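You operate a simulated robot arm through the tools that you are given. There is no shell and no other tool.

You are at the controls of a simulated two-armed robot. One attempt, no reset.

## Task
Let the coater cool under 60 C, then take its cartridge out to the stand.
Fine: heater off; latch opened only when cool and shut again; the free cup of the stand; both knobs and the other cartridge stay. Set down upright: butyl cartridge.

The check looks at the end state, three seconds after you hand in, the way a careful person would. Anything else that was tipped, shoved, dropped, spilled or broken makes it a failure.

## Robot
Two 7-joint arms with two-finger parallel grippers on one trunk that stands fixed in place. Base frame: the origin is at the foot of the trunk, x ahead of it, y to its left, z up. Lengths are in cm, angles in degrees, forces in N, time in s.
The left shoulder is at [5, 17.7, 117.9], the right one opposite. With the tool pointing down near the work surface each hand reaches from about 22 to 70 cm from the base axis, measured 20 degrees to its own side. Payload 3.43 kg a hand.
The tool frame of a hand sits at the grasp point between the pads (the TCP): z along the fingers, y along the line on which they close. The tips reach 3.4 cm beyond it. Largest opening 12.8 cm; finger width 2.4, thickness 1.2; the body of the gripper, 4.8 by 13 cm, starts 9.6 cm behind the TCP.
Orientation is that of the tool frame in the base frame, as a unit quaternion [x, y, z, w]. With the fingers straight down and closing along the base's y, the tool's x points along the base's -x, its y along +y and its z along -z.

## Interface
- The arms move only by the tool step_arm. It takes "left_steps", "right_steps" or both (then of equal length, played together; a hand with none holds still); each is a list that holds one entry, the list of rows, each a list of 7 numbers: the finger opening in m, from 0 to 0.128, then the shift along the tool's x, y, z in m, then the turn, a rotation vector about the tool's x, y, z in degrees. In form: [[[claw, x, y, z, rx, ry, rz], ...]]. A call has 1 to 20 rows; each row is the pose to reach, as a shift and turn from the pose commanded when the call began, along the tool's axes at that moment. Rows are played at 5 a second. More than 5 cm and 8.6 degrees between two rows, or a gripper value outside its range, and nothing of the call is played. A pose out of reach is approached as far as the arm can. The call stops where the force on the tool passes 40 N (or 10 N more than at its start, if that is more) or the arm is blocked; 0.2 s more then pass. The fingers move at their own pace (about 10.8 cm/s each) and stop on an object; they squeeze with about 27 N. The grip force told is the motor's: it shows also when the fingers shut on nothing. Time passes only in rows, and 0.2 s behind the last, so rows that repeat a pose let the fingers close. It gives the time, the measured TCP pose, the force on the tool (base axes), the opening and the grip force at its end, in the units of the frame above (readings bear some noise), with the torque about the TCP (base axes, N m) and any sound that the robot's microphone picked up.
- Cameras (640 x 400 px; columns grow to the right, rows downward): "scene" is now at [13.67, -6.92, 135.85]; the picture's right is [-0.58, -0.81, 0.00], its down [-0.31, 0.22, -0.92] and it looks along [0.75, -0.54, -0.38] (base axes); focal length 214 px, centre (320, 200). "left" rides on the left gripper at [7.6, 1.1, -16] in its tool frame; the picture's right is [-0.15, 0.99, 0.00], its down [-0.88, -0.13, -0.46] and it looks along [-0.45, -0.07, 0.89] (tool axes); focal length 234 px, centre (320, 200). "right" rides on the right gripper at [7.6, -1.1, -16] in its tool frame; the picture's right is [0.15, 0.99, 0.00], its down [-0.88, 0.13, -0.46] and it looks along [-0.45, 0.07, 0.89] (tool axes); focal length 234 px, centre (320, 200). There is no depth. A picture from a camera that has moved, and an enlarged one, comes with that camera's place and axes in the base frame and with its lens. The place of the scene camera against the robot may be out by one fixed shift of up to 2.5 cm in any direction.
- capture(camera): a new picture of that camera. It takes no simulated time.
- lift_body(by): slides the trunk up (or, below 0, down) by that many cm; the arms and the scene camera ride with it, the base frame stays. It gives what a move gives, with no picture.
- aim_head(pan, tilt): turns the head with the scene camera to pan (to the left, within 80 degrees either way) and tilt (down, from -29 to 69), counted from straight ahead of the robot. It gives what a move gives.
- close_up(camera, box): a new picture of the part [left, top, right, bottom] of that camera's present view, enlarged. It takes no simulated time.
- close_job(): hands the job in; it is judged then, once.

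Places have to be worked out from the pictures, the camera data and where the tool is seen. Open the grippers and draw the arms clear of the work before you hand the job in, unless the task says otherwise.

The tools are called as a command line: name --argument value ..., lists and objects as JSON in quotes. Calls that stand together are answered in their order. step_arm: Moves the arms, as the interface text tells. Its arguments: {"type":"object","properties":{"left_steps":{"type":"array"},"right_steps":{"type":"array"}},"required":[]} The other tools are called the same way: lift_body (by) moves the trunk up or down; aim_head (pan, tilt) turns the head that bears the scene camera; capture (camera) takes a picture; close_up (camera, box) takes an enlarged picture of a part of a camera's view; close_job () hands the job in.

At the start:

```text
clock: 0.0
left_position: [36.82, -5.84, 123.33]
left_tool_rot: [0.0, 1.0, 0.0, 0.0]
left_contact_force: [1.1, -0.1, -0.3]
left_wrist_torque: [-0.01, 0.0, -0.01]
left_gripper_width: 12.78
left_grip_force: 0.0
right_position: [19.05, -23.87, 130.53]
right_tool_rot: [0.0, 1.0, 0.0, 0.001]
right_contact_force: [-0.2, 1.3, 0.4]
right_wrist_torque: [0.02, -0.01, 0.02]
right_gripper_width: 12.78
right_grip_force: 0.1
trunk travel left (down, up): [-35.0, 5.1]
head pan, tilt (commanded): [-35.5, 22.6]
```

scene: 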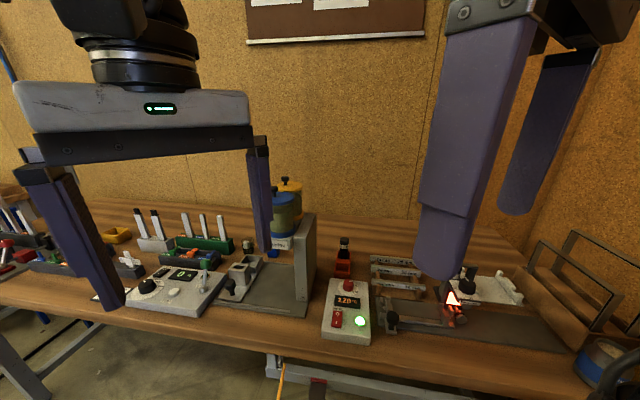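
right: 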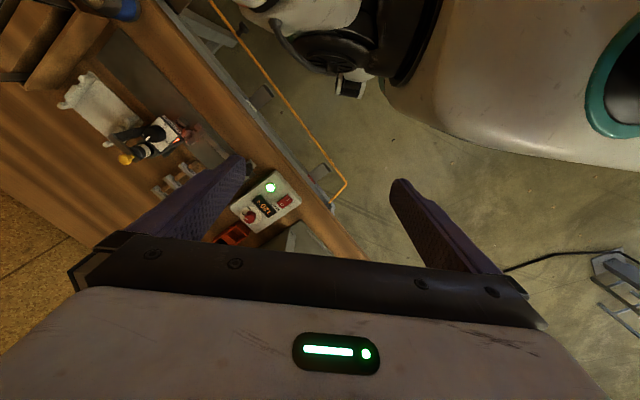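
left: 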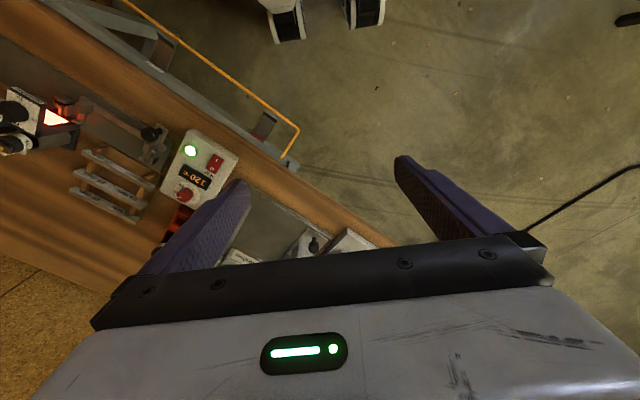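

I begin by looking more closely at the bench: the heater controller shows about 120 C with a lit green lamp, and the coater is to its right. I take enlarged pictures of these areas.

close_up --camera "scene" --box '[300, 220, 460, 350]'

close_up --camera "scene" --box '[360, 240, 600, 390]'

close_up --camera "scene" --box '[80, 170, 340, 330]'

```text
3.08 times, centred on (380, 285) of scene
camera zoom: at [13.67, -6.92, 135.85], right [-0.58, -0.81, 0.0], down [-0.31, 0.22, -0.92], along [0.75, -0.54, -0.38], focal length 660 px, centre (135, -62)
```

zoom: 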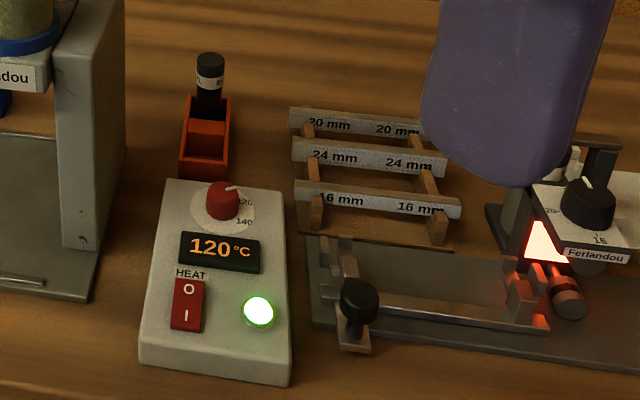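

```text
2.67 times, centred on (480, 315) of scene
camera zoom: at [13.67, -6.92, 135.85], right [-0.58, -0.81, 0.0], down [-0.31, 0.22, -0.92], along [0.75, -0.54, -0.38], focal length 572 px, centre (-107, -107)
```

zoom: 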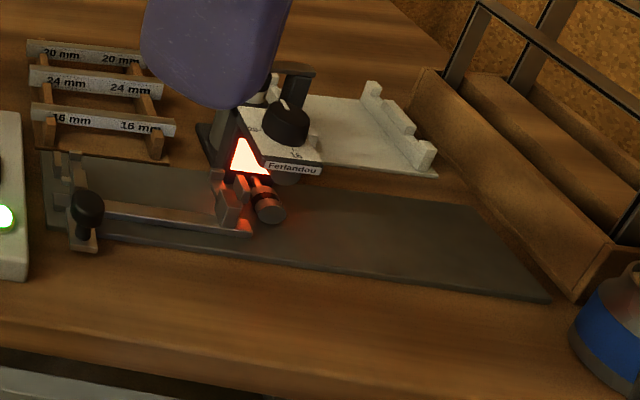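

```text
2.46 times, centred on (210, 250) of scene
camera zoom: at [13.67, -6.92, 135.85], right [-0.58, -0.81, 0.0], down [-0.31, 0.22, -0.92], along [0.75, -0.54, -0.38], focal length 528 px, centre (591, 77)
```

zoom: 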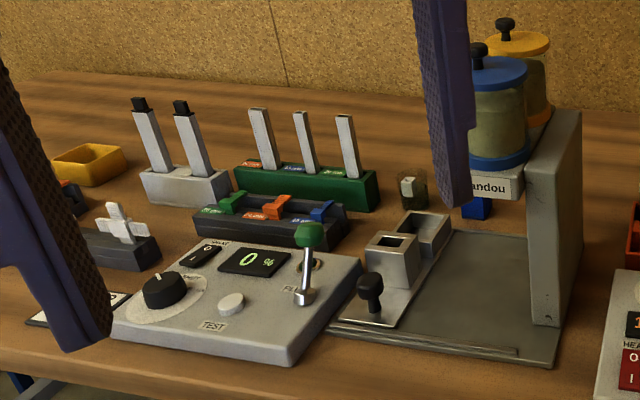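

The heat switch (O/I rocker), a red temperature knob and the display at 120 °C are on a panel; the coater is partly hidden by the right finger. I turn the head for a better view of that area.

aim_head --pan -50 --tilt 40

capture --camera "scene"

close_up --camera "left" --box '[0, 60, 240, 210]'

close_up --camera "right" --box '[40, 60, 320, 240]'

```text
clock: 0.8
left_position: [36.76, -5.82, 123.2]
left_tool_rot: [0.0, 1.0, 0.001, 0.0]
left_contact_force: [-0.6, 0.1, 1.1]
left_wrist_torque: [0.01, 0.03, 0.02]
left_gripper_width: 12.79
left_grip_force: 0.1
right_position: [19.02, -23.87, 130.53]
right_tool_rot: [0.0, 1.0, 0.0, 0.0]
right_contact_force: [-0.6, 0.2, 0.5]
right_wrist_torque: [-0.01, -0.02, 0.0]
right_gripper_width: 12.82
right_grip_force: 0.0
trunk travel left (down, up): [-35.0, 5.1]
head pan, tilt (commanded): [-50.0, 40.0]
```

```text
taken
camera scene: at [11.59, -8.05, 133.14], right [-0.77, -0.64, 0.0], down [-0.41, 0.49, -0.77], along [0.49, -0.59, -0.64], focal length 214 px, centre (320, 200)
```

scene: 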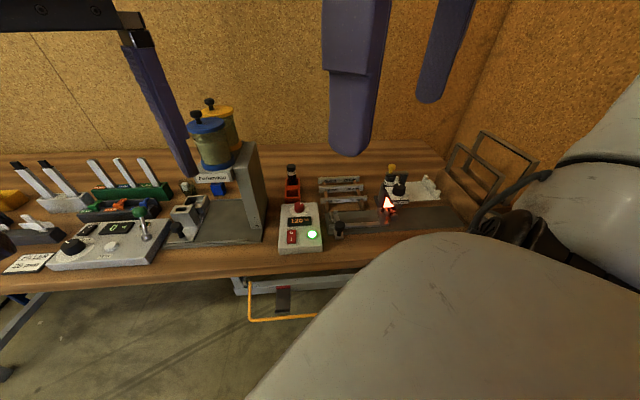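

```text
2.67 times, centred on (120, 135) of left
camera zoom: at [29.19, -4.69, 139.24], right [0.15, 0.99, 0.0], down [0.88, -0.13, 0.46], along [0.45, -0.07, -0.89], focal length 624 px, centre (853, 373)
```

zoom: 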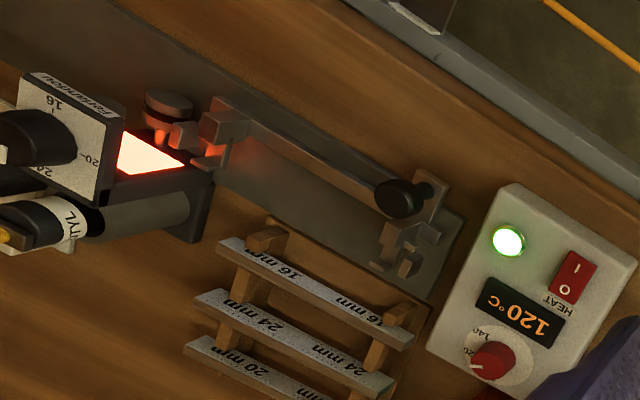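

```text
2.22 times, centred on (180, 150) of right
camera zoom: at [11.42, -25.03, 146.44], right [-0.15, 0.99, 0.0], down [0.88, 0.13, 0.46], along [0.45, 0.07, -0.89], focal length 520 px, centre (631, 311)
```

zoom: 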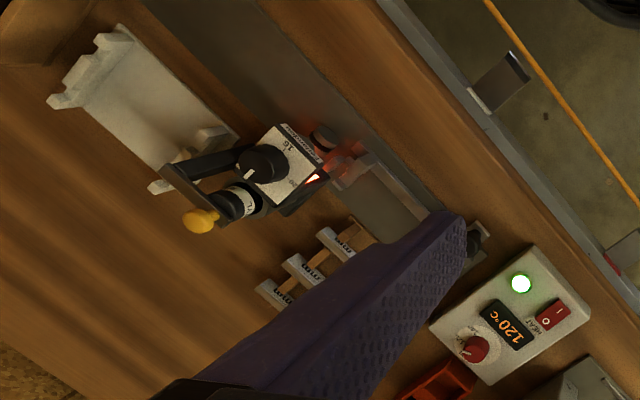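

The lamp triangulates to about (38.2, -34.0, 90.2) and the rocker switch to about (41.8, -30.0, 90.5), O side toward the wall; a tall grey column stands next to the panel. I look closer before moving.

close_up --camera "scene" --box '[160, 80, 340, 270]'

close_up --camera "scene" --box '[300, 140, 460, 250]'

close_up --camera "left" --box '[130, 110, 290, 260]'

```text
2.11 times, centred on (250, 175) of scene
camera zoom: at [11.59, -8.05, 133.14], right [-0.77, -0.64, 0.0], down [-0.41, 0.49, -0.77], along [0.49, -0.59, -0.64], focal length 452 px, centre (467, 253)
```

zoom: 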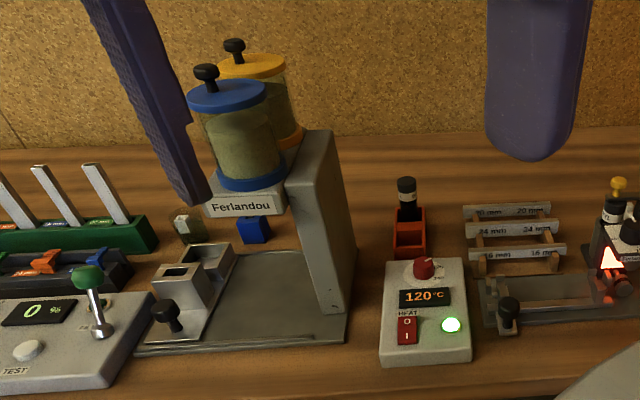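

```text
3.64 times, centred on (380, 195) of scene
camera zoom: at [11.59, -8.05, 133.14], right [-0.77, -0.64, 0.0], down [-0.41, 0.49, -0.77], along [0.49, -0.59, -0.64], focal length 780 px, centre (102, 218)
```

zoom: 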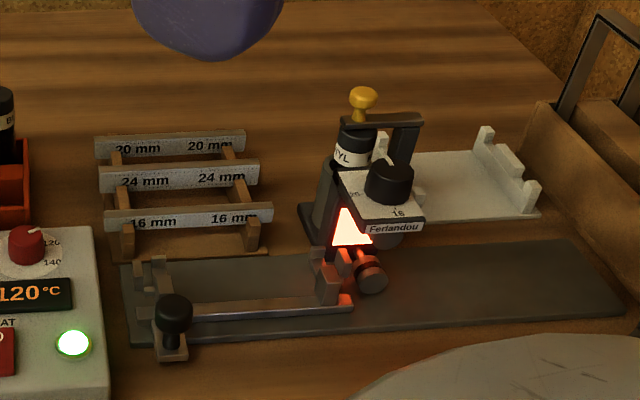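

```text
2.67 times, centred on (210, 185) of left
camera zoom: at [29.19, -4.69, 139.24], right [0.15, 0.99, 0.0], down [0.88, -0.13, 0.46], along [0.45, -0.07, -0.89], focal length 624 px, centre (613, 240)
```

zoom: 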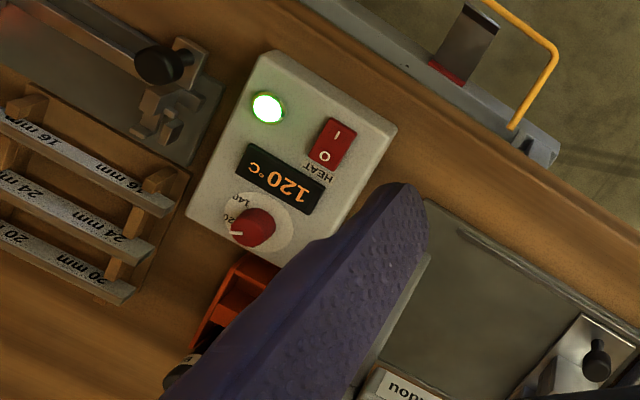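

The coater holds an upright BUTYL cartridge beneath a dark swing bar with a yellow knob; the red two-cup stand behind the panel has one cartridge in the rear cup. I move the left arm out of the way, close the right gripper and hover over the O side of the heat switch at about (42.9, -31.0).

step_arm --left_steps '[[[0.128, 0, 0.02, 0, 0, 0, 0], [0.128, 0, 0.04, 0, 0, 0, 0], [0.128, 0, 0.06, 0, 0, 0, 0], [0.128, 0, 0.08, 0, 0, 0, 0], [0.128, 0, 0.1, 0, 0, 0, 0], [0.128, 0, 0.12, 0, 0, 0, 0], [0.128, 0, 0.14, 0, 0, 0, 0], [0.128, 0, 0.16, 0, 0, 0, 0], [0.128, 0, 0.18, 0, 0, 0, 0], [0.128, 0, 0.2, 0, 0, 0, 0]]]' --right_steps '[[[0, -0.0239, -0.0071, 0.0305, 0, 0, 4.5], [0, -0.0477, -0.0142, 0.061, 0, 0, 9], [0, -0.0716, -0.0213, 0.0915, 0, 0, 13.5], [0, -0.0954, -0.0284, 0.122, 0, 0, 18], [0, -0.1193, -0.0355, 0.1525, 0, 0, 22.5], [0, -0.1431, -0.0426, 0.183, 0, 0, 27], [0, -0.167, -0.0497, 0.2135, 0, 0, 31.5], [0, -0.1908, -0.0568, 0.244, 0, 0, 36], [0, -0.2147, -0.0639, 0.2745, 0, 0, 40.5], [0, -0.2385, -0.071, 0.305, 0, 0, 45]]]'

capture --camera "scene"

capture --camera "right"

capture --camera "left"

```text
clock: 3.0
left_position: [36.91, 14.34, 123.12]
left_tool_rot: [0.0, 1.0, 0.001, -0.001]
left_contact_force: [-0.3, -0.2, 0.5]
left_wrist_torque: [-0.02, 0.04, -0.01]
left_gripper_width: 12.8
left_grip_force: 0.0
right_position: [42.91, -30.97, 99.95]
right_tool_rot: [0.382, 0.924, 0.0, 0.0]
right_contact_force: [0.4, -1.0, -0.5]
right_wrist_torque: [-0.02, -0.01, 0.01]
right_gripper_width: 0.01
right_grip_force: 27.5
trunk travel left (down, up): [-35.0, 5.1]
head pan, tilt (commanded): [-50.0, 40.0]
```

```text
taken
camera scene: at [11.63, -8.03, 133.13], right [-0.77, -0.64, 0.0], down [-0.41, 0.49, -0.77], along [0.49, -0.59, -0.64], focal length 214 px, centre (320, 200)
```

scene: 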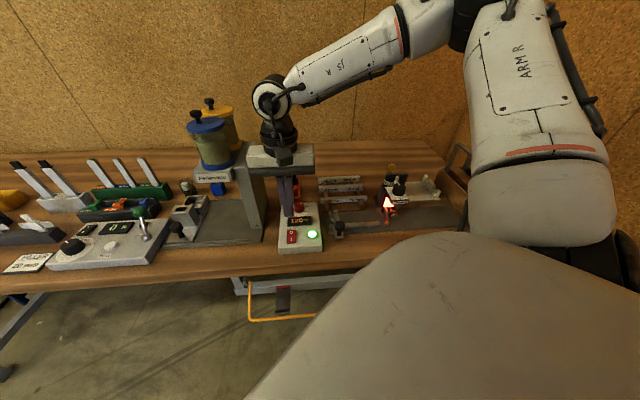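

```text
taken
camera right: at [36.71, -26.35, 115.83], right [0.6, 0.8, 0.0], down [0.71, -0.53, 0.46], along [0.37, -0.27, -0.89], focal length 234 px, centre (320, 200)
```

right: 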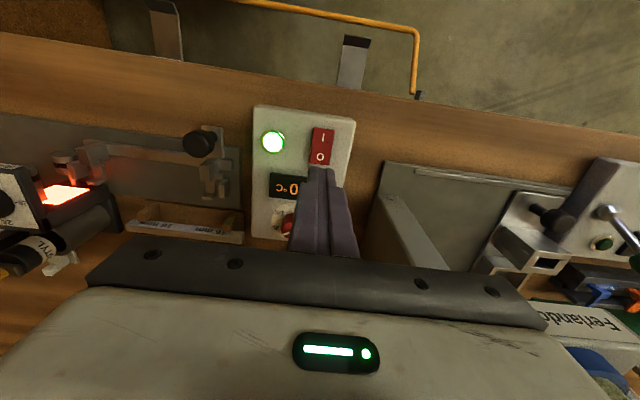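

```text
taken
camera left: at [29.24, 15.4, 139.2], right [0.15, 0.99, 0.0], down [0.88, -0.13, 0.45], along [0.45, -0.07, -0.89], focal length 234 px, centre (320, 200)
```

left: 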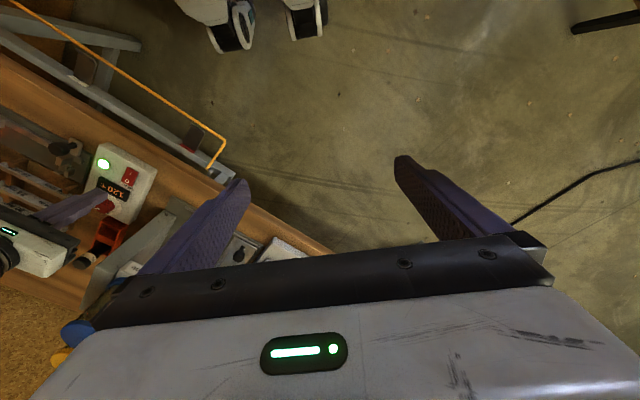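

The right gripper is shut and hovering above the panel with the tips near the O. I zoom in on the right camera to check alignment with the switch.

close_up --camera "right" --box '[230, 90, 410, 210]'

close_up --camera "scene" --box '[240, 140, 400, 260]'

```text
3.33 times, centred on (320, 150) of right
camera zoom: at [36.71, -26.35, 115.83], right [0.6, 0.8, 0.0], down [0.71, -0.53, 0.46], along [0.37, -0.27, -0.89], focal length 781 px, centre (320, 367)
```

zoom: 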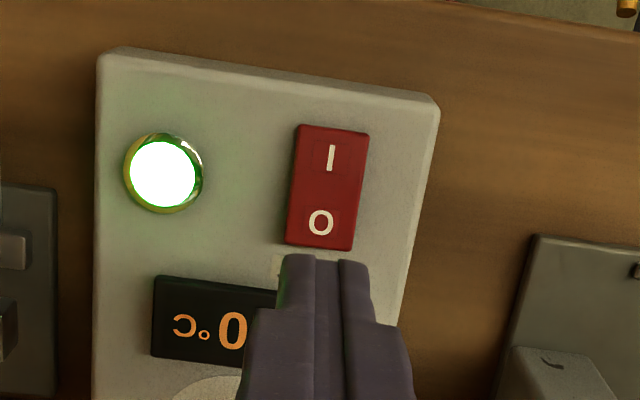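

```text
3.33 times, centred on (320, 200) of scene
camera zoom: at [11.63, -8.03, 133.13], right [-0.77, -0.64, 0.0], down [-0.41, 0.49, -0.77], along [0.49, -0.59, -0.64], focal length 715 px, centre (320, 200)
```

zoom: 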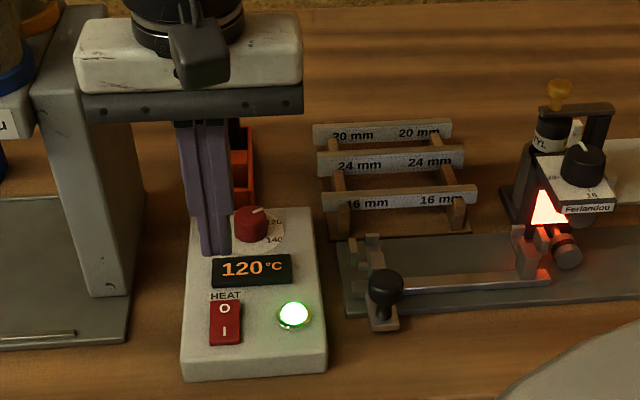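

The O end of the rocker is at about (43.2, -31.1); the tips are well aligned. I descend to just above it, then press down in small steps.

step_arm --right_steps '[[[0, -0.003, 0.0, 0.02, 0, 0, 0], [0, -0.003, 0.0, 0.04, 0, 0, 0], [0, -0.003, 0.0, 0.048, 0, 0, 0], [0, -0.003, 0.0, 0.05, 0, 0, 0], [0, -0.003, 0.0, 0.052, 0, 0, 0], [0, -0.003, 0.0, 0.054, 0, 0, 0], [0, -0.003, 0.0, 0.056, 0, 0, 0], [0, -0.003, 0.0, 0.058, 0, 0, 0]]]'

close_up --camera "scene" --box '[240, 140, 400, 260]'

close_up --camera "right" --box '[230, 90, 410, 210]'

```text
clock: 4.8
left_position: [36.79, 14.32, 123.25]
left_tool_rot: [0.001, 1.0, 0.001, 0.0]
left_contact_force: [-0.3, 0.6, 0.1]
left_wrist_torque: [0.02, 0.0, -0.01]
left_gripper_width: 12.79
left_grip_force: 0.1
right_position: [43.08, -31.11, 94.17]
right_tool_rot: [0.383, 0.924, 0.0, 0.001]
right_contact_force: [-0.9, -0.7, -0.8]
right_wrist_torque: [-0.02, -0.05, -0.01]
right_gripper_width: 0.0
right_grip_force: 26.9
trunk travel left (down, up): [-35.0, 5.1]
head pan, tilt (commanded): [-50.0, 40.0]
```

```text
3.33 times, centred on (320, 200) of scene
camera zoom: at [11.59, -8.05, 133.13], right [-0.77, -0.64, 0.0], down [-0.41, 0.49, -0.77], along [0.49, -0.59, -0.64], focal length 715 px, centre (320, 200)
```

zoom: 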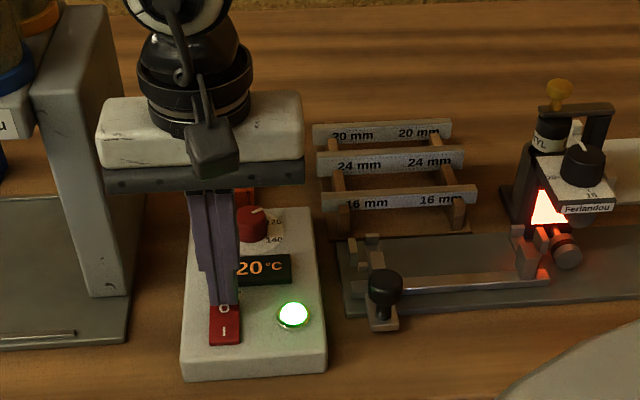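

```text
3.33 times, centred on (320, 150) of right
camera zoom: at [36.94, -26.66, 110.11], right [0.6, 0.8, 0.0], down [0.71, -0.53, 0.46], along [0.37, -0.27, -0.89], focal length 781 px, centre (320, 367)
```

zoom: 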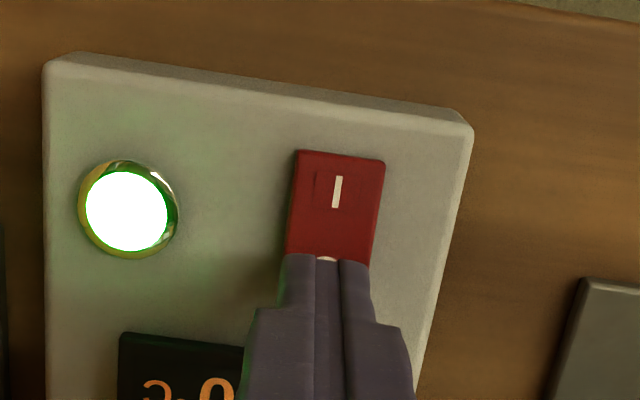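

No contact yet with the tips at z ≈ 90.8, right over the O. I keep pressing down in 1.5 mm steps.

step_arm --right_steps '[[[0, 0, 0, 0.002, 0, 0, 0], [0, 0, 0, 0.0035, 0, 0, 0], [0, 0, 0, 0.005, 0, 0, 0], [0, 0, 0, 0.0065, 0, 0, 0], [0, 0, 0, 0.008, 0, 0, 0], [0, 0, 0, 0.0095, 0, 0, 0]]]'

close_up --camera "scene" --box '[240, 140, 400, 260]'

close_up --camera "right" --box '[230, 90, 410, 210]'

```text
clock: 6.2
left_position: [36.87, 14.19, 123.26]
left_tool_rot: [-0.001, 1.0, 0.001, -0.001]
left_contact_force: [-0.4, 0.3, 0.6]
left_wrist_torque: [-0.01, -0.01, -0.03]
left_gripper_width: 12.82
left_grip_force: 0.1
right_position: [43.06, -31.24, 93.24]
right_tool_rot: [0.383, 0.924, 0.0, -0.001]
right_contact_force: [0.3, -0.3, 0.7]
right_wrist_torque: [0.04, 0.01, -0.02]
right_gripper_width: 0.0
right_grip_force: 26.9
trunk travel left (down, up): [-35.0, 5.1]
head pan, tilt (commanded): [-50.0, 40.0]
```

```text
3.33 times, centred on (320, 200) of scene
camera zoom: at [11.59, -8.05, 133.13], right [-0.77, -0.64, 0.0], down [-0.41, 0.49, -0.77], along [0.49, -0.59, -0.64], focal length 715 px, centre (320, 200)
```

zoom: 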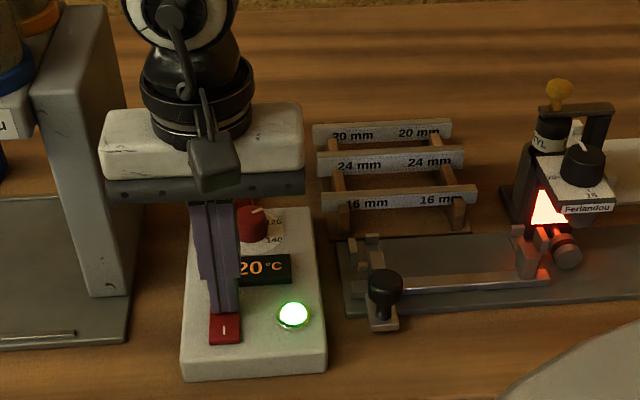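

```text
3.33 times, centred on (320, 150) of right
camera zoom: at [36.92, -26.66, 109.21], right [0.6, 0.8, 0.0], down [0.71, -0.53, 0.46], along [0.37, -0.27, -0.89], focal length 781 px, centre (320, 367)
```

zoom: 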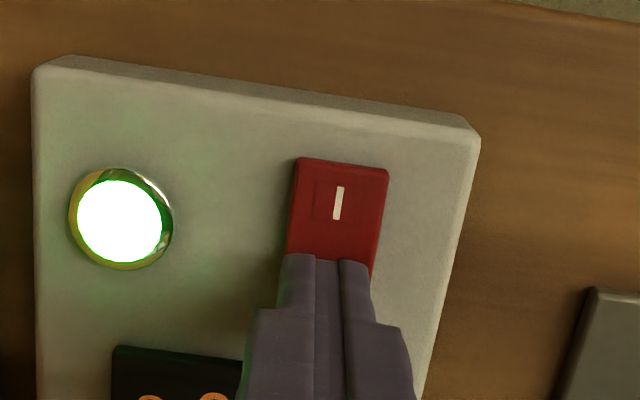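

Still no contact at tip height 89.8, so the panel is lower than I assumed and the O is nearer (43.3, -31.1). I shift 6 mm toward the wall and keep pressing down.

step_arm --right_steps '[[[0, -0.006, 0, 0.0, 0, 0, 0], [0, -0.006, 0, 0.0015, 0, 0, 0], [0, -0.006, 0, 0.003, 0, 0, 0], [0, -0.006, 0, 0.0045, 0, 0, 0], [0, -0.006, 0, 0.006, 0, 0, 0], [0, -0.006, 0, 0.0075, 0, 0, 0], [0, -0.006, 0, 0.009, 0, 0, 0], [0, -0.006, 0, 0.0105, 0, 0, 0], [0, -0.006, 0, 0.012, 0, 0, 0]]]'

close_up --camera "scene" --box '[240, 140, 400, 260]'

close_up --camera "right" --box '[230, 90, 410, 210]'

```text
clock: 7.5
left_position: [36.58, 14.5, 123.25]
left_tool_rot: [0.001, 1.0, -0.001, 0.001]
left_contact_force: [0.4, 0.5, -0.9]
left_wrist_torque: [-0.01, 0.02, -0.01]
left_gripper_width: 12.78
left_grip_force: 0.1
right_position: [43.65, -31.59, 93.14]
right_tool_rot: [0.382, 0.924, 0.001, 0.004]
right_contact_force: [-6.7, -2.8, 20.0]
right_wrist_torque: [0.05, 0.38, 0.08]
right_gripper_width: 0.01
right_grip_force: 26.9
trunk travel left (down, up): [-35.0, 5.1]
head pan, tilt (commanded): [-50.0, 40.0]
stopped in row 6 (right hand): the force on the tool passed its limit at 43 N (the readings are from after the stop); the commanded pose is now the measured one
```

```text
3.33 times, centred on (320, 200) of scene
camera zoom: at [11.42, -7.97, 133.15], right [-0.77, -0.64, 0.0], down [-0.41, 0.49, -0.77], along [0.49, -0.59, -0.64], focal length 715 px, centre (320, 200)
```

zoom: 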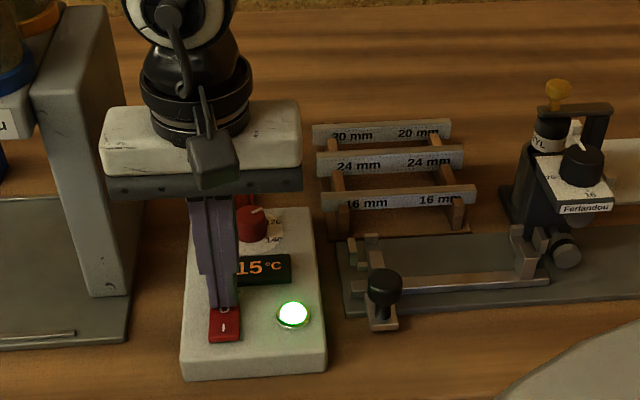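

```text
3.33 times, centred on (320, 150) of right
camera zoom: at [37.34, -26.99, 108.99], right [0.6, 0.8, 0.0], down [0.71, -0.53, 0.46], along [0.37, -0.27, -0.89], focal length 781 px, centre (320, 367)
```

zoom: 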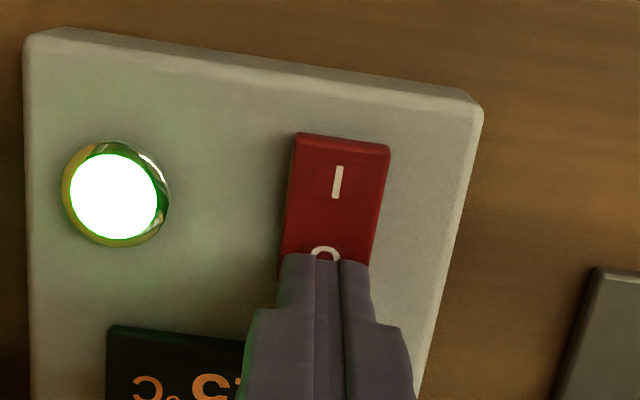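

The coater's glow is gone and the display has fallen to 115 °C, so the heat is off. I lift the right hand clear and look at the panel and the coater.

step_arm --right_steps '[[[0, 0, 0, -0.01, 0, 0, 0], [0, 0, 0, -0.04, 0, 0, 0], [0, 0, 0, -0.08, 0, 0, 0], [0, 0, 0, -0.12, 0, 0, 0], [0, 0, 0, -0.16, 0, 0, 0]]]'

close_up --camera "scene" --box '[260, 150, 420, 260]'

capture --camera "right"

```text
clock: 8.7
left_position: [36.81, 14.23, 123.28]
left_tool_rot: [0.0, 1.0, 0.0, 0.0]
left_contact_force: [-0.3, 0.1, 0.2]
left_wrist_torque: [-0.04, -0.01, 0.07]
left_gripper_width: 12.8
left_grip_force: 0.0
right_position: [43.56, -31.69, 108.89]
right_tool_rot: [0.383, 0.924, 0.0, 0.003]
right_contact_force: [0.5, 0.5, 0.2]
right_wrist_torque: [0.01, -0.02, -0.03]
right_gripper_width: 0.0
right_grip_force: 27.0
trunk travel left (down, up): [-35.0, 5.1]
head pan, tilt (commanded): [-50.0, 40.0]
```

```text
3.64 times, centred on (340, 205) of scene
camera zoom: at [11.55, -8.03, 133.14], right [-0.77, -0.64, 0.0], down [-0.41, 0.49, -0.77], along [0.49, -0.59, -0.64], focal length 780 px, centre (247, 182)
```

zoom: 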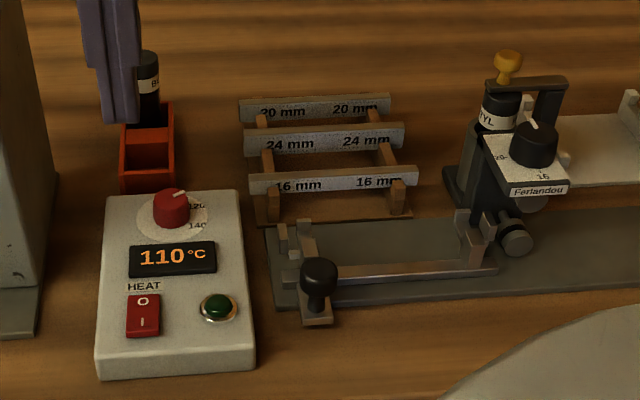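

```text
taken
camera right: at [37.34, -27.1, 124.83], right [0.6, 0.8, 0.0], down [0.71, -0.53, 0.46], along [0.37, -0.27, -0.89], focal length 234 px, centre (320, 200)
```

right: 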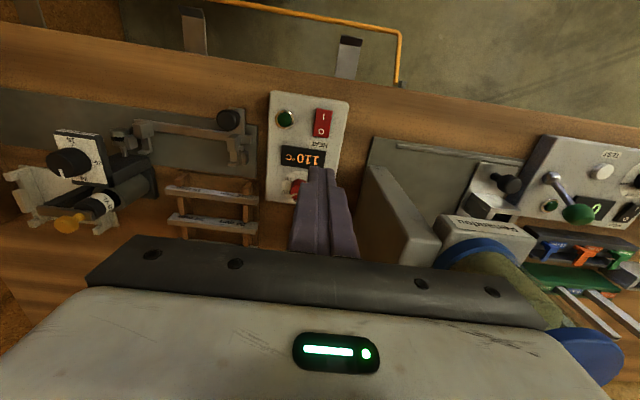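

Lamp off and display at 110 °C and dropping. While it cools I study the coater closely.

close_up --camera "scene" --box '[370, 150, 450, 230]'

close_up --camera "right" --box '[0, 80, 180, 250]'

close_up --camera "scene" --box '[270, 150, 350, 250]'

```text
5.00 times, centred on (410, 190) of scene
camera zoom: at [11.55, -8.03, 133.14], right [-0.77, -0.64, 0.0], down [-0.41, 0.49, -0.77], along [0.49, -0.59, -0.64], focal length 1072 px, centre (-130, 250)
```

zoom: 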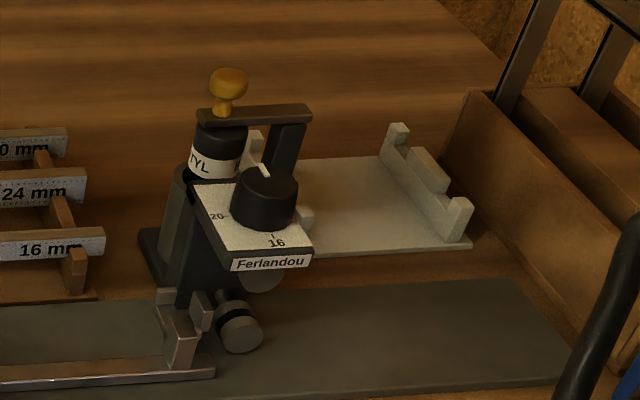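

```text
2.35 times, centred on (90, 165) of right
camera zoom: at [37.34, -27.1, 124.83], right [0.6, 0.8, 0.0], down [0.71, -0.53, 0.46], along [0.37, -0.27, -0.89], focal length 551 px, centre (861, 282)
```

zoom: 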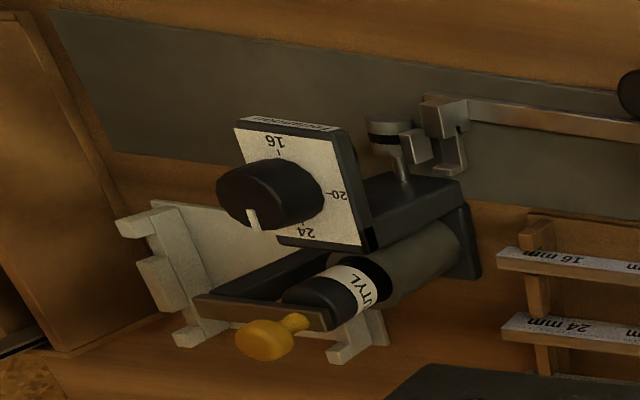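

```text
4.00 times, centred on (310, 200) of scene
camera zoom: at [11.55, -8.03, 133.14], right [-0.77, -0.64, 0.0], down [-0.41, 0.49, -0.77], along [0.49, -0.59, -0.64], focal length 858 px, centre (360, 200)
```

zoom: 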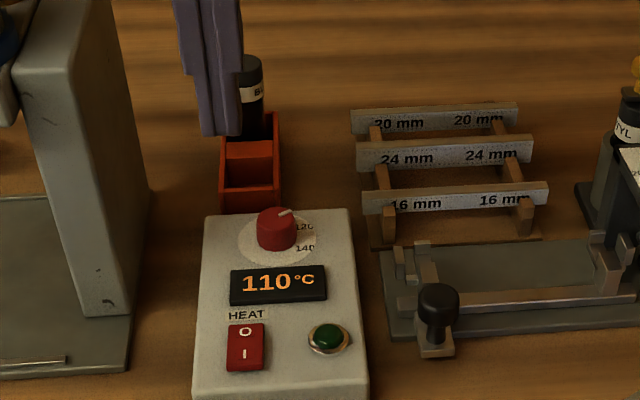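

The latch bar reaches from a post on the right over the cartridge's top, with the yellow knob on its free end. I move the right hand over toward the coater, still high, for a closer look with the wrist camera while it cools.

step_arm --right_steps '[[[0, 0.003, -0.034, -0.01, 0, 0, 0], [0, 0.006, -0.068, -0.02, 0, 0, 0], [0, 0.009, -0.102, -0.03, 0, 0, 0], [0, 0.012, -0.136, -0.04, 0, 0, 0], [0, 0.014, -0.17, -0.05, 0, 0, 0], [0, 0.016, -0.204, -0.05, 0, 0, 0]]]'

capture --camera "right"

capture --camera "scene"

```text
clock: 10.1
left_position: [36.82, 14.16, 123.35]
left_tool_rot: [0.0, 1.0, -0.001, 0.001]
left_contact_force: [-1.0, -0.2, -0.5]
left_wrist_torque: [0.02, 0.0, 0.0]
left_gripper_width: 12.82
left_grip_force: 0.0
right_position: [27.94, -44.87, 113.75]
right_tool_rot: [0.383, 0.924, -0.001, 0.003]
right_contact_force: [0.1, 0.3, -0.6]
right_wrist_torque: [0.02, 0.0, -0.02]
right_gripper_width: 0.0
right_grip_force: 26.7
trunk travel left (down, up): [-35.0, 5.1]
head pan, tilt (commanded): [-50.0, 40.0]
```

```text
taken
camera right: at [21.74, -40.25, 129.68], right [0.6, 0.8, 0.0], down [0.71, -0.53, 0.46], along [0.37, -0.27, -0.89], focal length 234 px, centre (320, 200)
```

right: 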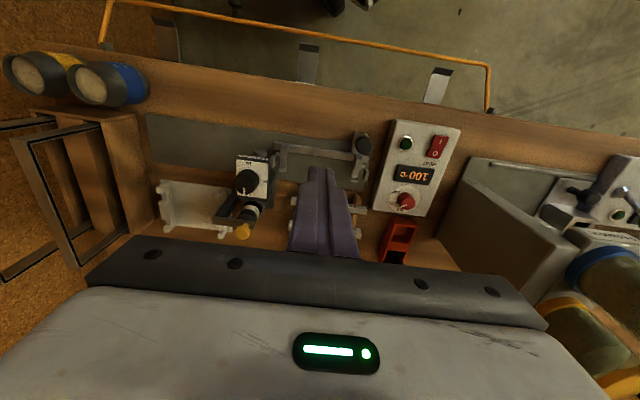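

```text
taken
camera scene: at [11.54, -8.06, 133.14], right [-0.77, -0.64, 0.0], down [-0.41, 0.49, -0.77], along [0.49, -0.59, -0.64], focal length 214 px, centre (320, 200)
```

scene: 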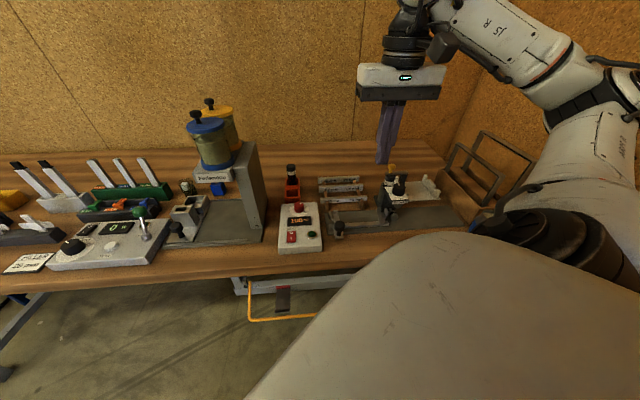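

The wrist camera now sees coater, panel and stand; display about 100 °C. I enlarge the coater and the stand.

close_up --camera "right" --box '[190, 140, 300, 250]'

close_up --camera "right" --box '[340, 110, 480, 270]'

close_up --camera "scene" --box '[350, 140, 460, 230]'

close_up --camera "scene" --box '[260, 150, 340, 220]'

```text
3.64 times, centred on (245, 195) of right
camera zoom: at [21.74, -40.25, 129.68], right [0.6, 0.8, 0.0], down [0.71, -0.53, 0.46], along [0.37, -0.27, -0.89], focal length 852 px, centre (593, 218)
```

zoom: 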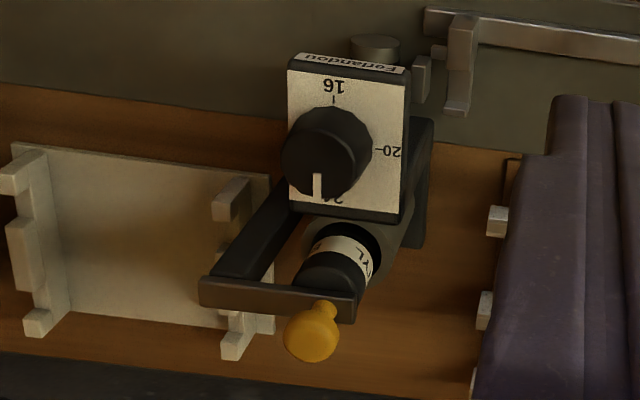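

```text
2.50 times, centred on (410, 190) of right
camera zoom: at [21.74, -40.25, 129.68], right [0.6, 0.8, 0.0], down [0.71, -0.53, 0.46], along [0.37, -0.27, -0.89], focal length 585 px, centre (95, 225)
```

zoom: 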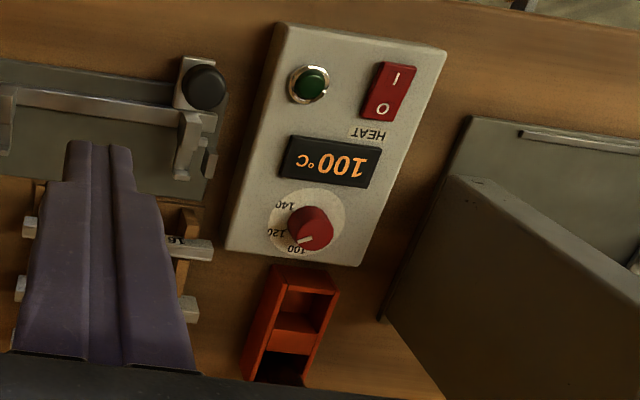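

```text
4.44 times, centred on (405, 185) of scene
camera zoom: at [11.54, -8.06, 133.14], right [-0.77, -0.64, 0.0], down [-0.41, 0.49, -0.77], along [0.49, -0.59, -0.64], focal length 953 px, centre (-58, 267)
```

zoom: 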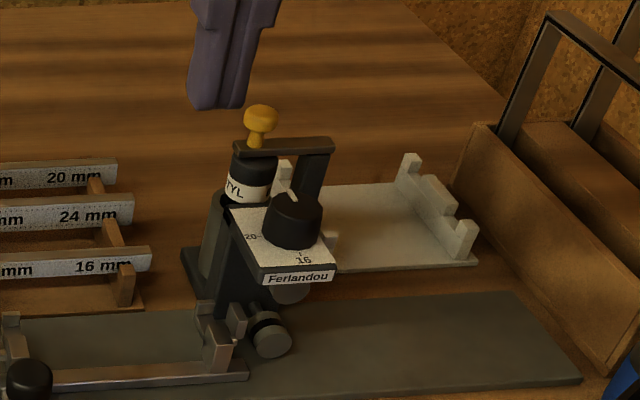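

```text
5.71 times, centred on (300, 185) of scene
camera zoom: at [11.54, -8.06, 133.14], right [-0.77, -0.64, 0.0], down [-0.41, 0.49, -0.77], along [0.49, -0.59, -0.64], focal length 1226 px, centre (434, 286)
```

zoom: 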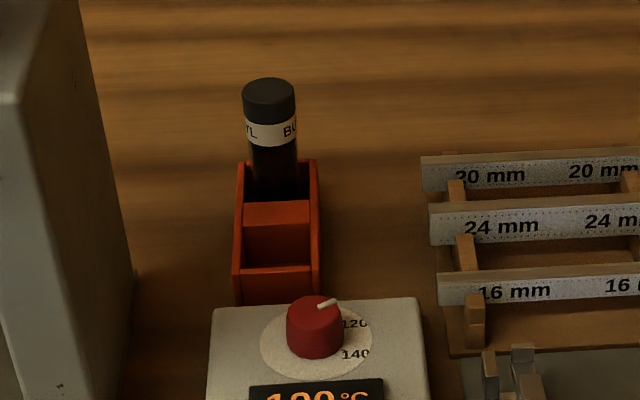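

The yellow knob is at roughly (31.2, -61.6, 100.5) and the stand's free front cup near (53.5, -42.2). I bring the wrist camera nearer the latch, keeping the tips above everything, to see how it is hinged.

step_arm --right_steps '[[[0, -0.018, -0.004, 0.017, 0, 0, 0], [0, -0.036, -0.008, 0.034, 0, 0, 0], [0, -0.054, -0.011, 0.05, 0, 0, 0], [0, -0.072, -0.015, 0.0675, 0, 0, 0]]]'

capture --camera "right"

close_up --camera "right" --box '[170, 120, 310, 250]'

close_up --camera "scene" --box '[365, 150, 435, 220]'

```text
clock: 11.1
left_position: [36.81, 14.21, 123.22]
left_tool_rot: [0.0, 1.0, 0.0, 0.001]
left_contact_force: [-0.2, 0.6, 0.1]
left_wrist_torque: [-0.03, 0.0, -0.01]
left_gripper_width: 12.82
left_grip_force: 0.0
right_position: [32.0, -51.05, 106.99]
right_tool_rot: [0.382, 0.924, -0.001, 0.003]
right_contact_force: [0.2, 0.3, -0.6]
right_wrist_torque: [0.0, -0.02, 0.0]
right_gripper_width: 0.0
right_grip_force: 26.9
trunk travel left (down, up): [-35.0, 5.1]
head pan, tilt (commanded): [-50.0, 40.0]
```

```text
taken
camera right: at [25.88, -46.53, 122.9], right [0.6, 0.8, 0.0], down [0.71, -0.53, 0.46], along [0.37, -0.27, -0.89], focal length 234 px, centre (320, 200)
```

right: 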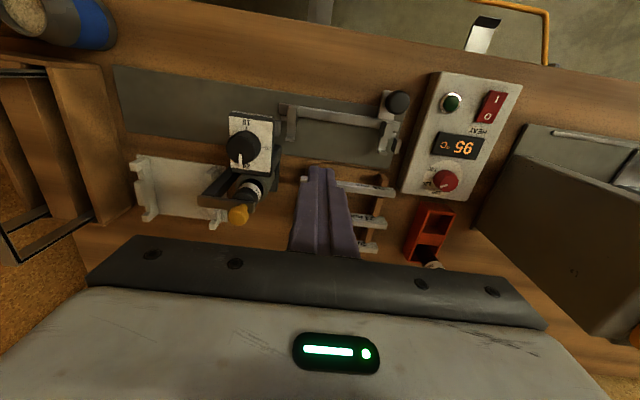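

```text
3.08 times, centred on (240, 185) of right
camera zoom: at [25.88, -46.53, 122.9], right [0.6, 0.8, 0.0], down [0.71, -0.53, 0.46], along [0.37, -0.27, -0.89], focal length 720 px, centre (566, 246)
```

zoom: 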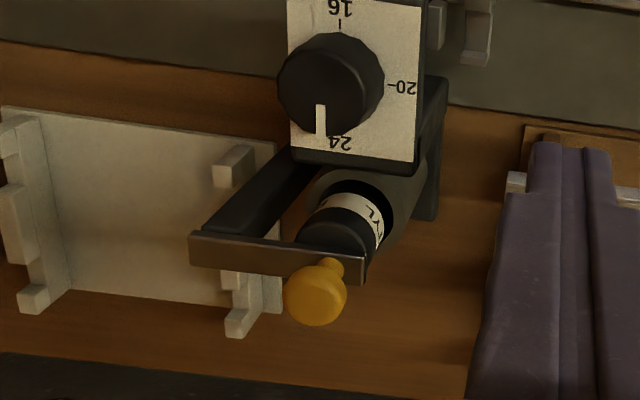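

```text
5.71 times, centred on (400, 185) of scene
camera zoom: at [11.6, -8.07, 133.13], right [-0.77, -0.64, 0.0], down [-0.41, 0.49, -0.77], along [0.49, -0.59, -0.64], focal length 1226 px, centre (-137, 286)
```

zoom: 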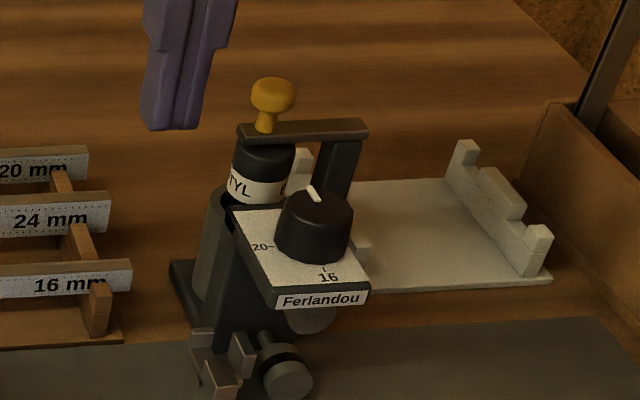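

The bar runs from a post near (28.5, -65) over the cap to the knob at about (31.3, -61.8); the display reads 95 °C. I zoom in more on the hinge end of the bar to find out which way it opens.

close_up --camera "right" --box '[190, 160, 270, 230]'

close_up --camera "scene" --box '[380, 155, 415, 195]'

capture --camera "left"

```text
5.71 times, centred on (230, 195) of right
camera zoom: at [25.88, -46.53, 122.9], right [0.6, 0.8, 0.0], down [0.71, -0.53, 0.46], along [0.37, -0.27, -0.89], focal length 1338 px, centre (834, 229)
```

zoom: 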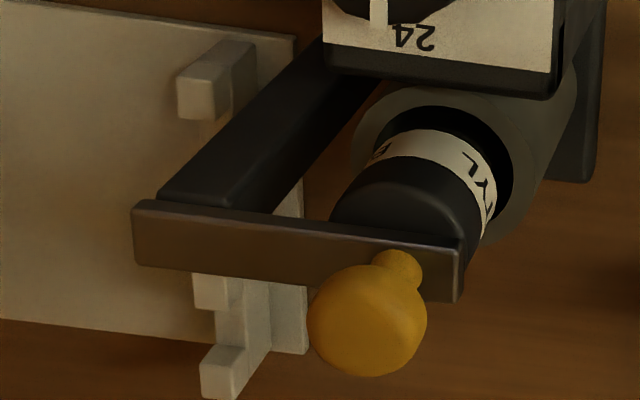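

```text
10.00 times, centred on (398, 175) of scene
camera zoom: at [11.6, -8.07, 133.13], right [-0.77, -0.64, 0.0], down [-0.41, 0.49, -0.77], along [0.49, -0.59, -0.64], focal length 2145 px, centre (-455, 450)
```

zoom: 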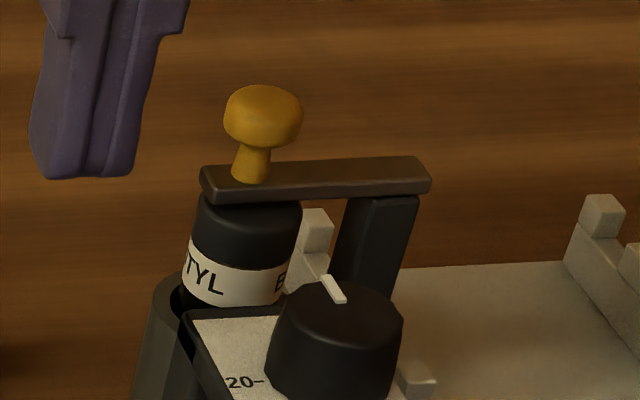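

```text
taken
camera left: at [29.22, 15.32, 139.22], right [0.15, 0.99, 0.0], down [0.88, -0.13, 0.46], along [0.45, -0.07, -0.89], focal length 234 px, centre (320, 200)
```

left: 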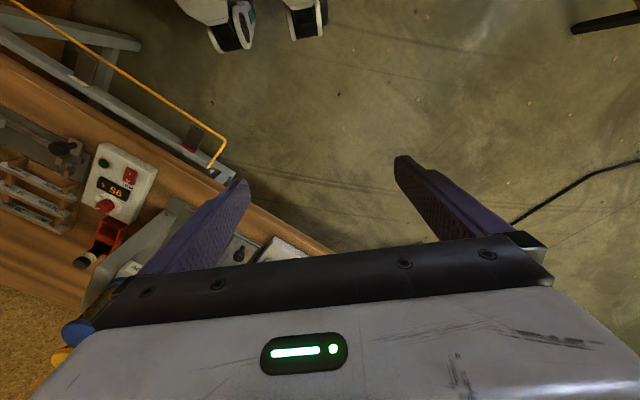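

The bar lies flat on top of the post like a swing arm, so it probably turns about the post. I move the right hand, opened 5 cm, high above the yellow knob at about (31.3, -61.8) and let time pass for cooling.

step_arm --right_steps '[[[0.05, -0.018, -0.02, -0.02, 0, 0, 0], [0.05, -0.036, -0.04, -0.02, 0, 0, 0], [0.05, -0.054, -0.06, -0.02, 0, 0, 0], [0.05, -0.071, -0.081, -0.02, 0, 0, 0], [0.05, -0.071, -0.081, -0.02, 0, 0, 0], [0.05, -0.071, -0.081, -0.02, 0, 0, 0], [0.05, -0.071, -0.081, -0.02, 0, 0, 0], [0.05, -0.071, -0.081, -0.02, 0, 0, 0], [0.05, -0.071, -0.081, -0.02, 0, 0, 0], [0.05, -0.071, -0.081, -0.02, 0, 0, 0], [0.05, -0.071, -0.081, -0.02, 0, 0, 0], [0.05, -0.071, -0.081, -0.02, 0, 0, 0], [0.05, -0.071, -0.081, -0.02, 0, 0, 0], [0.05, -0.071, -0.081, -0.02, 0, 0, 0], [0.05, -0.071, -0.081, -0.02, 0, 0, 0], [0.05, -0.071, -0.081, -0.02, 0, 0, 0]]]'

capture --camera "right"

capture --camera "scene"

close_up --camera "scene" --box '[270, 190, 330, 250]'

```text
clock: 14.5
left_position: [36.75, 14.37, 123.14]
left_tool_rot: [0.0, 1.0, 0.0, 0.0]
left_contact_force: [0.2, -0.6, -0.3]
left_wrist_torque: [0.01, -0.01, 0.01]
left_gripper_width: 12.8
left_grip_force: 0.0
right_position: [31.31, -61.67, 109.16]
right_tool_rot: [0.383, 0.924, 0.0, 0.003]
right_contact_force: [-0.2, 0.0, -0.4]
right_wrist_torque: [-0.01, 0.01, 0.04]
right_gripper_width: 5.03
right_grip_force: 0.0
trunk travel left (down, up): [-35.0, 5.1]
head pan, tilt (commanded): [-50.0, 40.0]
```

```text
taken
camera right: at [25.09, -57.15, 125.04], right [0.6, 0.8, 0.0], down [0.71, -0.53, 0.46], along [0.37, -0.27, -0.89], focal length 234 px, centre (320, 200)
```

right: 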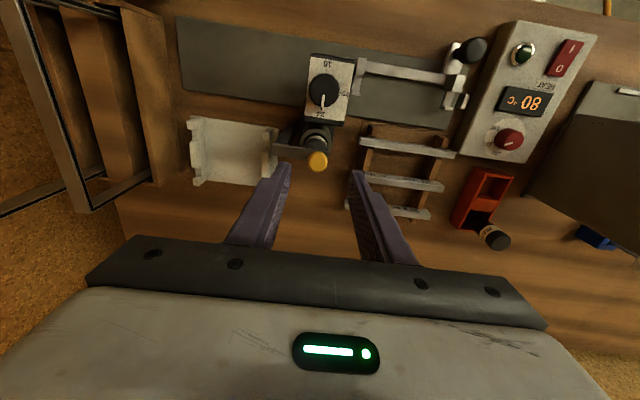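

```text
taken
camera scene: at [11.58, -8.05, 133.14], right [-0.77, -0.64, 0.0], down [-0.41, 0.49, -0.77], along [0.49, -0.59, -0.64], focal length 214 px, centre (320, 200)
```

scene: 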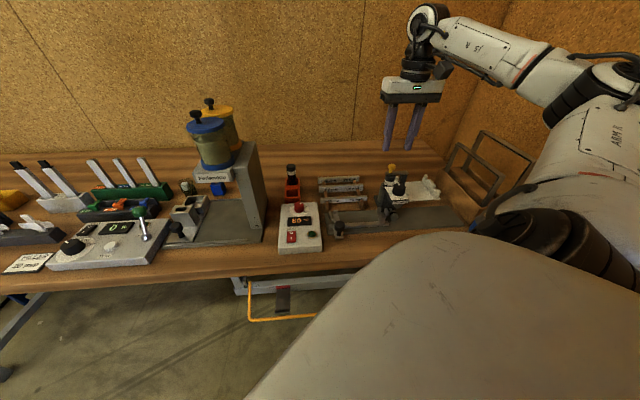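

```text
6.67 times, centred on (300, 220) of scene
camera zoom: at [11.58, -8.05, 133.14], right [-0.77, -0.64, 0.0], down [-0.41, 0.49, -0.77], along [0.49, -0.59, -0.64], focal length 1430 px, centre (453, 67)
```

zoom: 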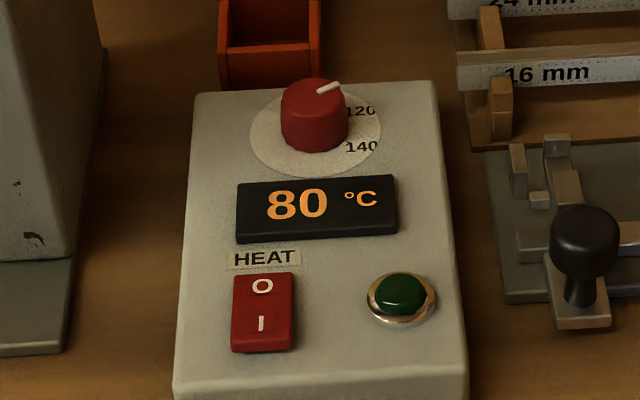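

Display 80 °C. I zoom with the wrist camera for the knob's place relative to the fingers.

close_up --camera "right" --box '[250, 80, 390, 200]'

close_up --camera "right" --box '[430, 150, 550, 260]'

close_up --camera "scene" --box '[365, 130, 455, 220]'

```text
3.33 times, centred on (320, 140) of right
camera zoom: at [25.09, -57.15, 125.04], right [0.6, 0.8, 0.0], down [0.71, -0.53, 0.46], along [0.37, -0.27, -0.89], focal length 781 px, centre (320, 400)
```

zoom: 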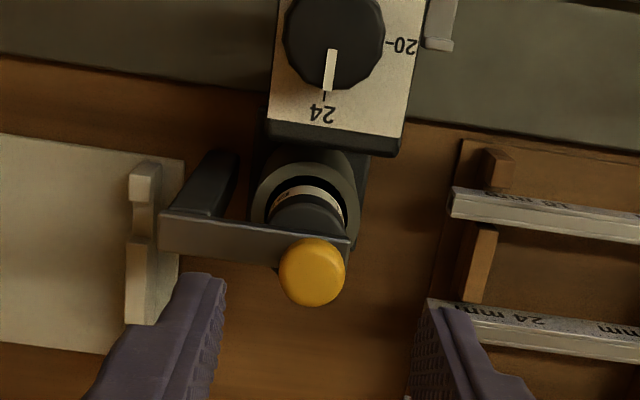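

```text
3.64 times, centred on (490, 205) of right
camera zoom: at [25.09, -57.15, 125.04], right [0.6, 0.8, 0.0], down [0.71, -0.53, 0.46], along [0.37, -0.27, -0.89], focal length 852 px, centre (-298, 182)
```

zoom: 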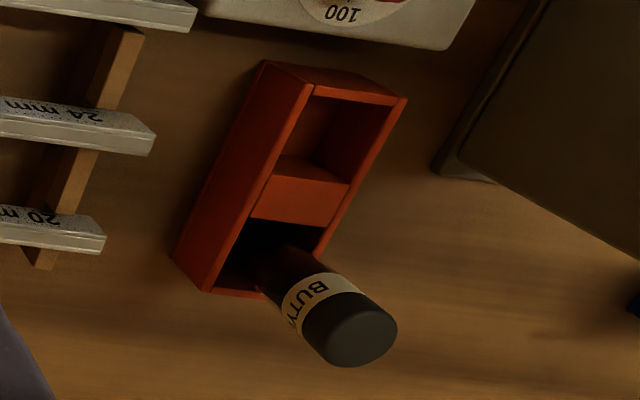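

```text
4.44 times, centred on (410, 175) of scene
camera zoom: at [11.58, -8.05, 133.14], right [-0.77, -0.64, 0.0], down [-0.41, 0.49, -0.77], along [0.49, -0.59, -0.64], focal length 953 px, centre (-80, 311)
```

zoom: 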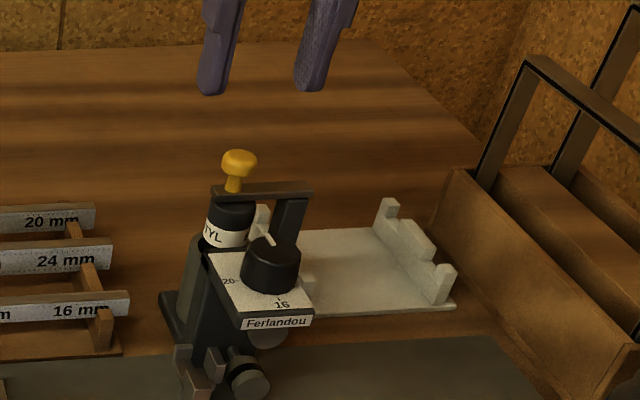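

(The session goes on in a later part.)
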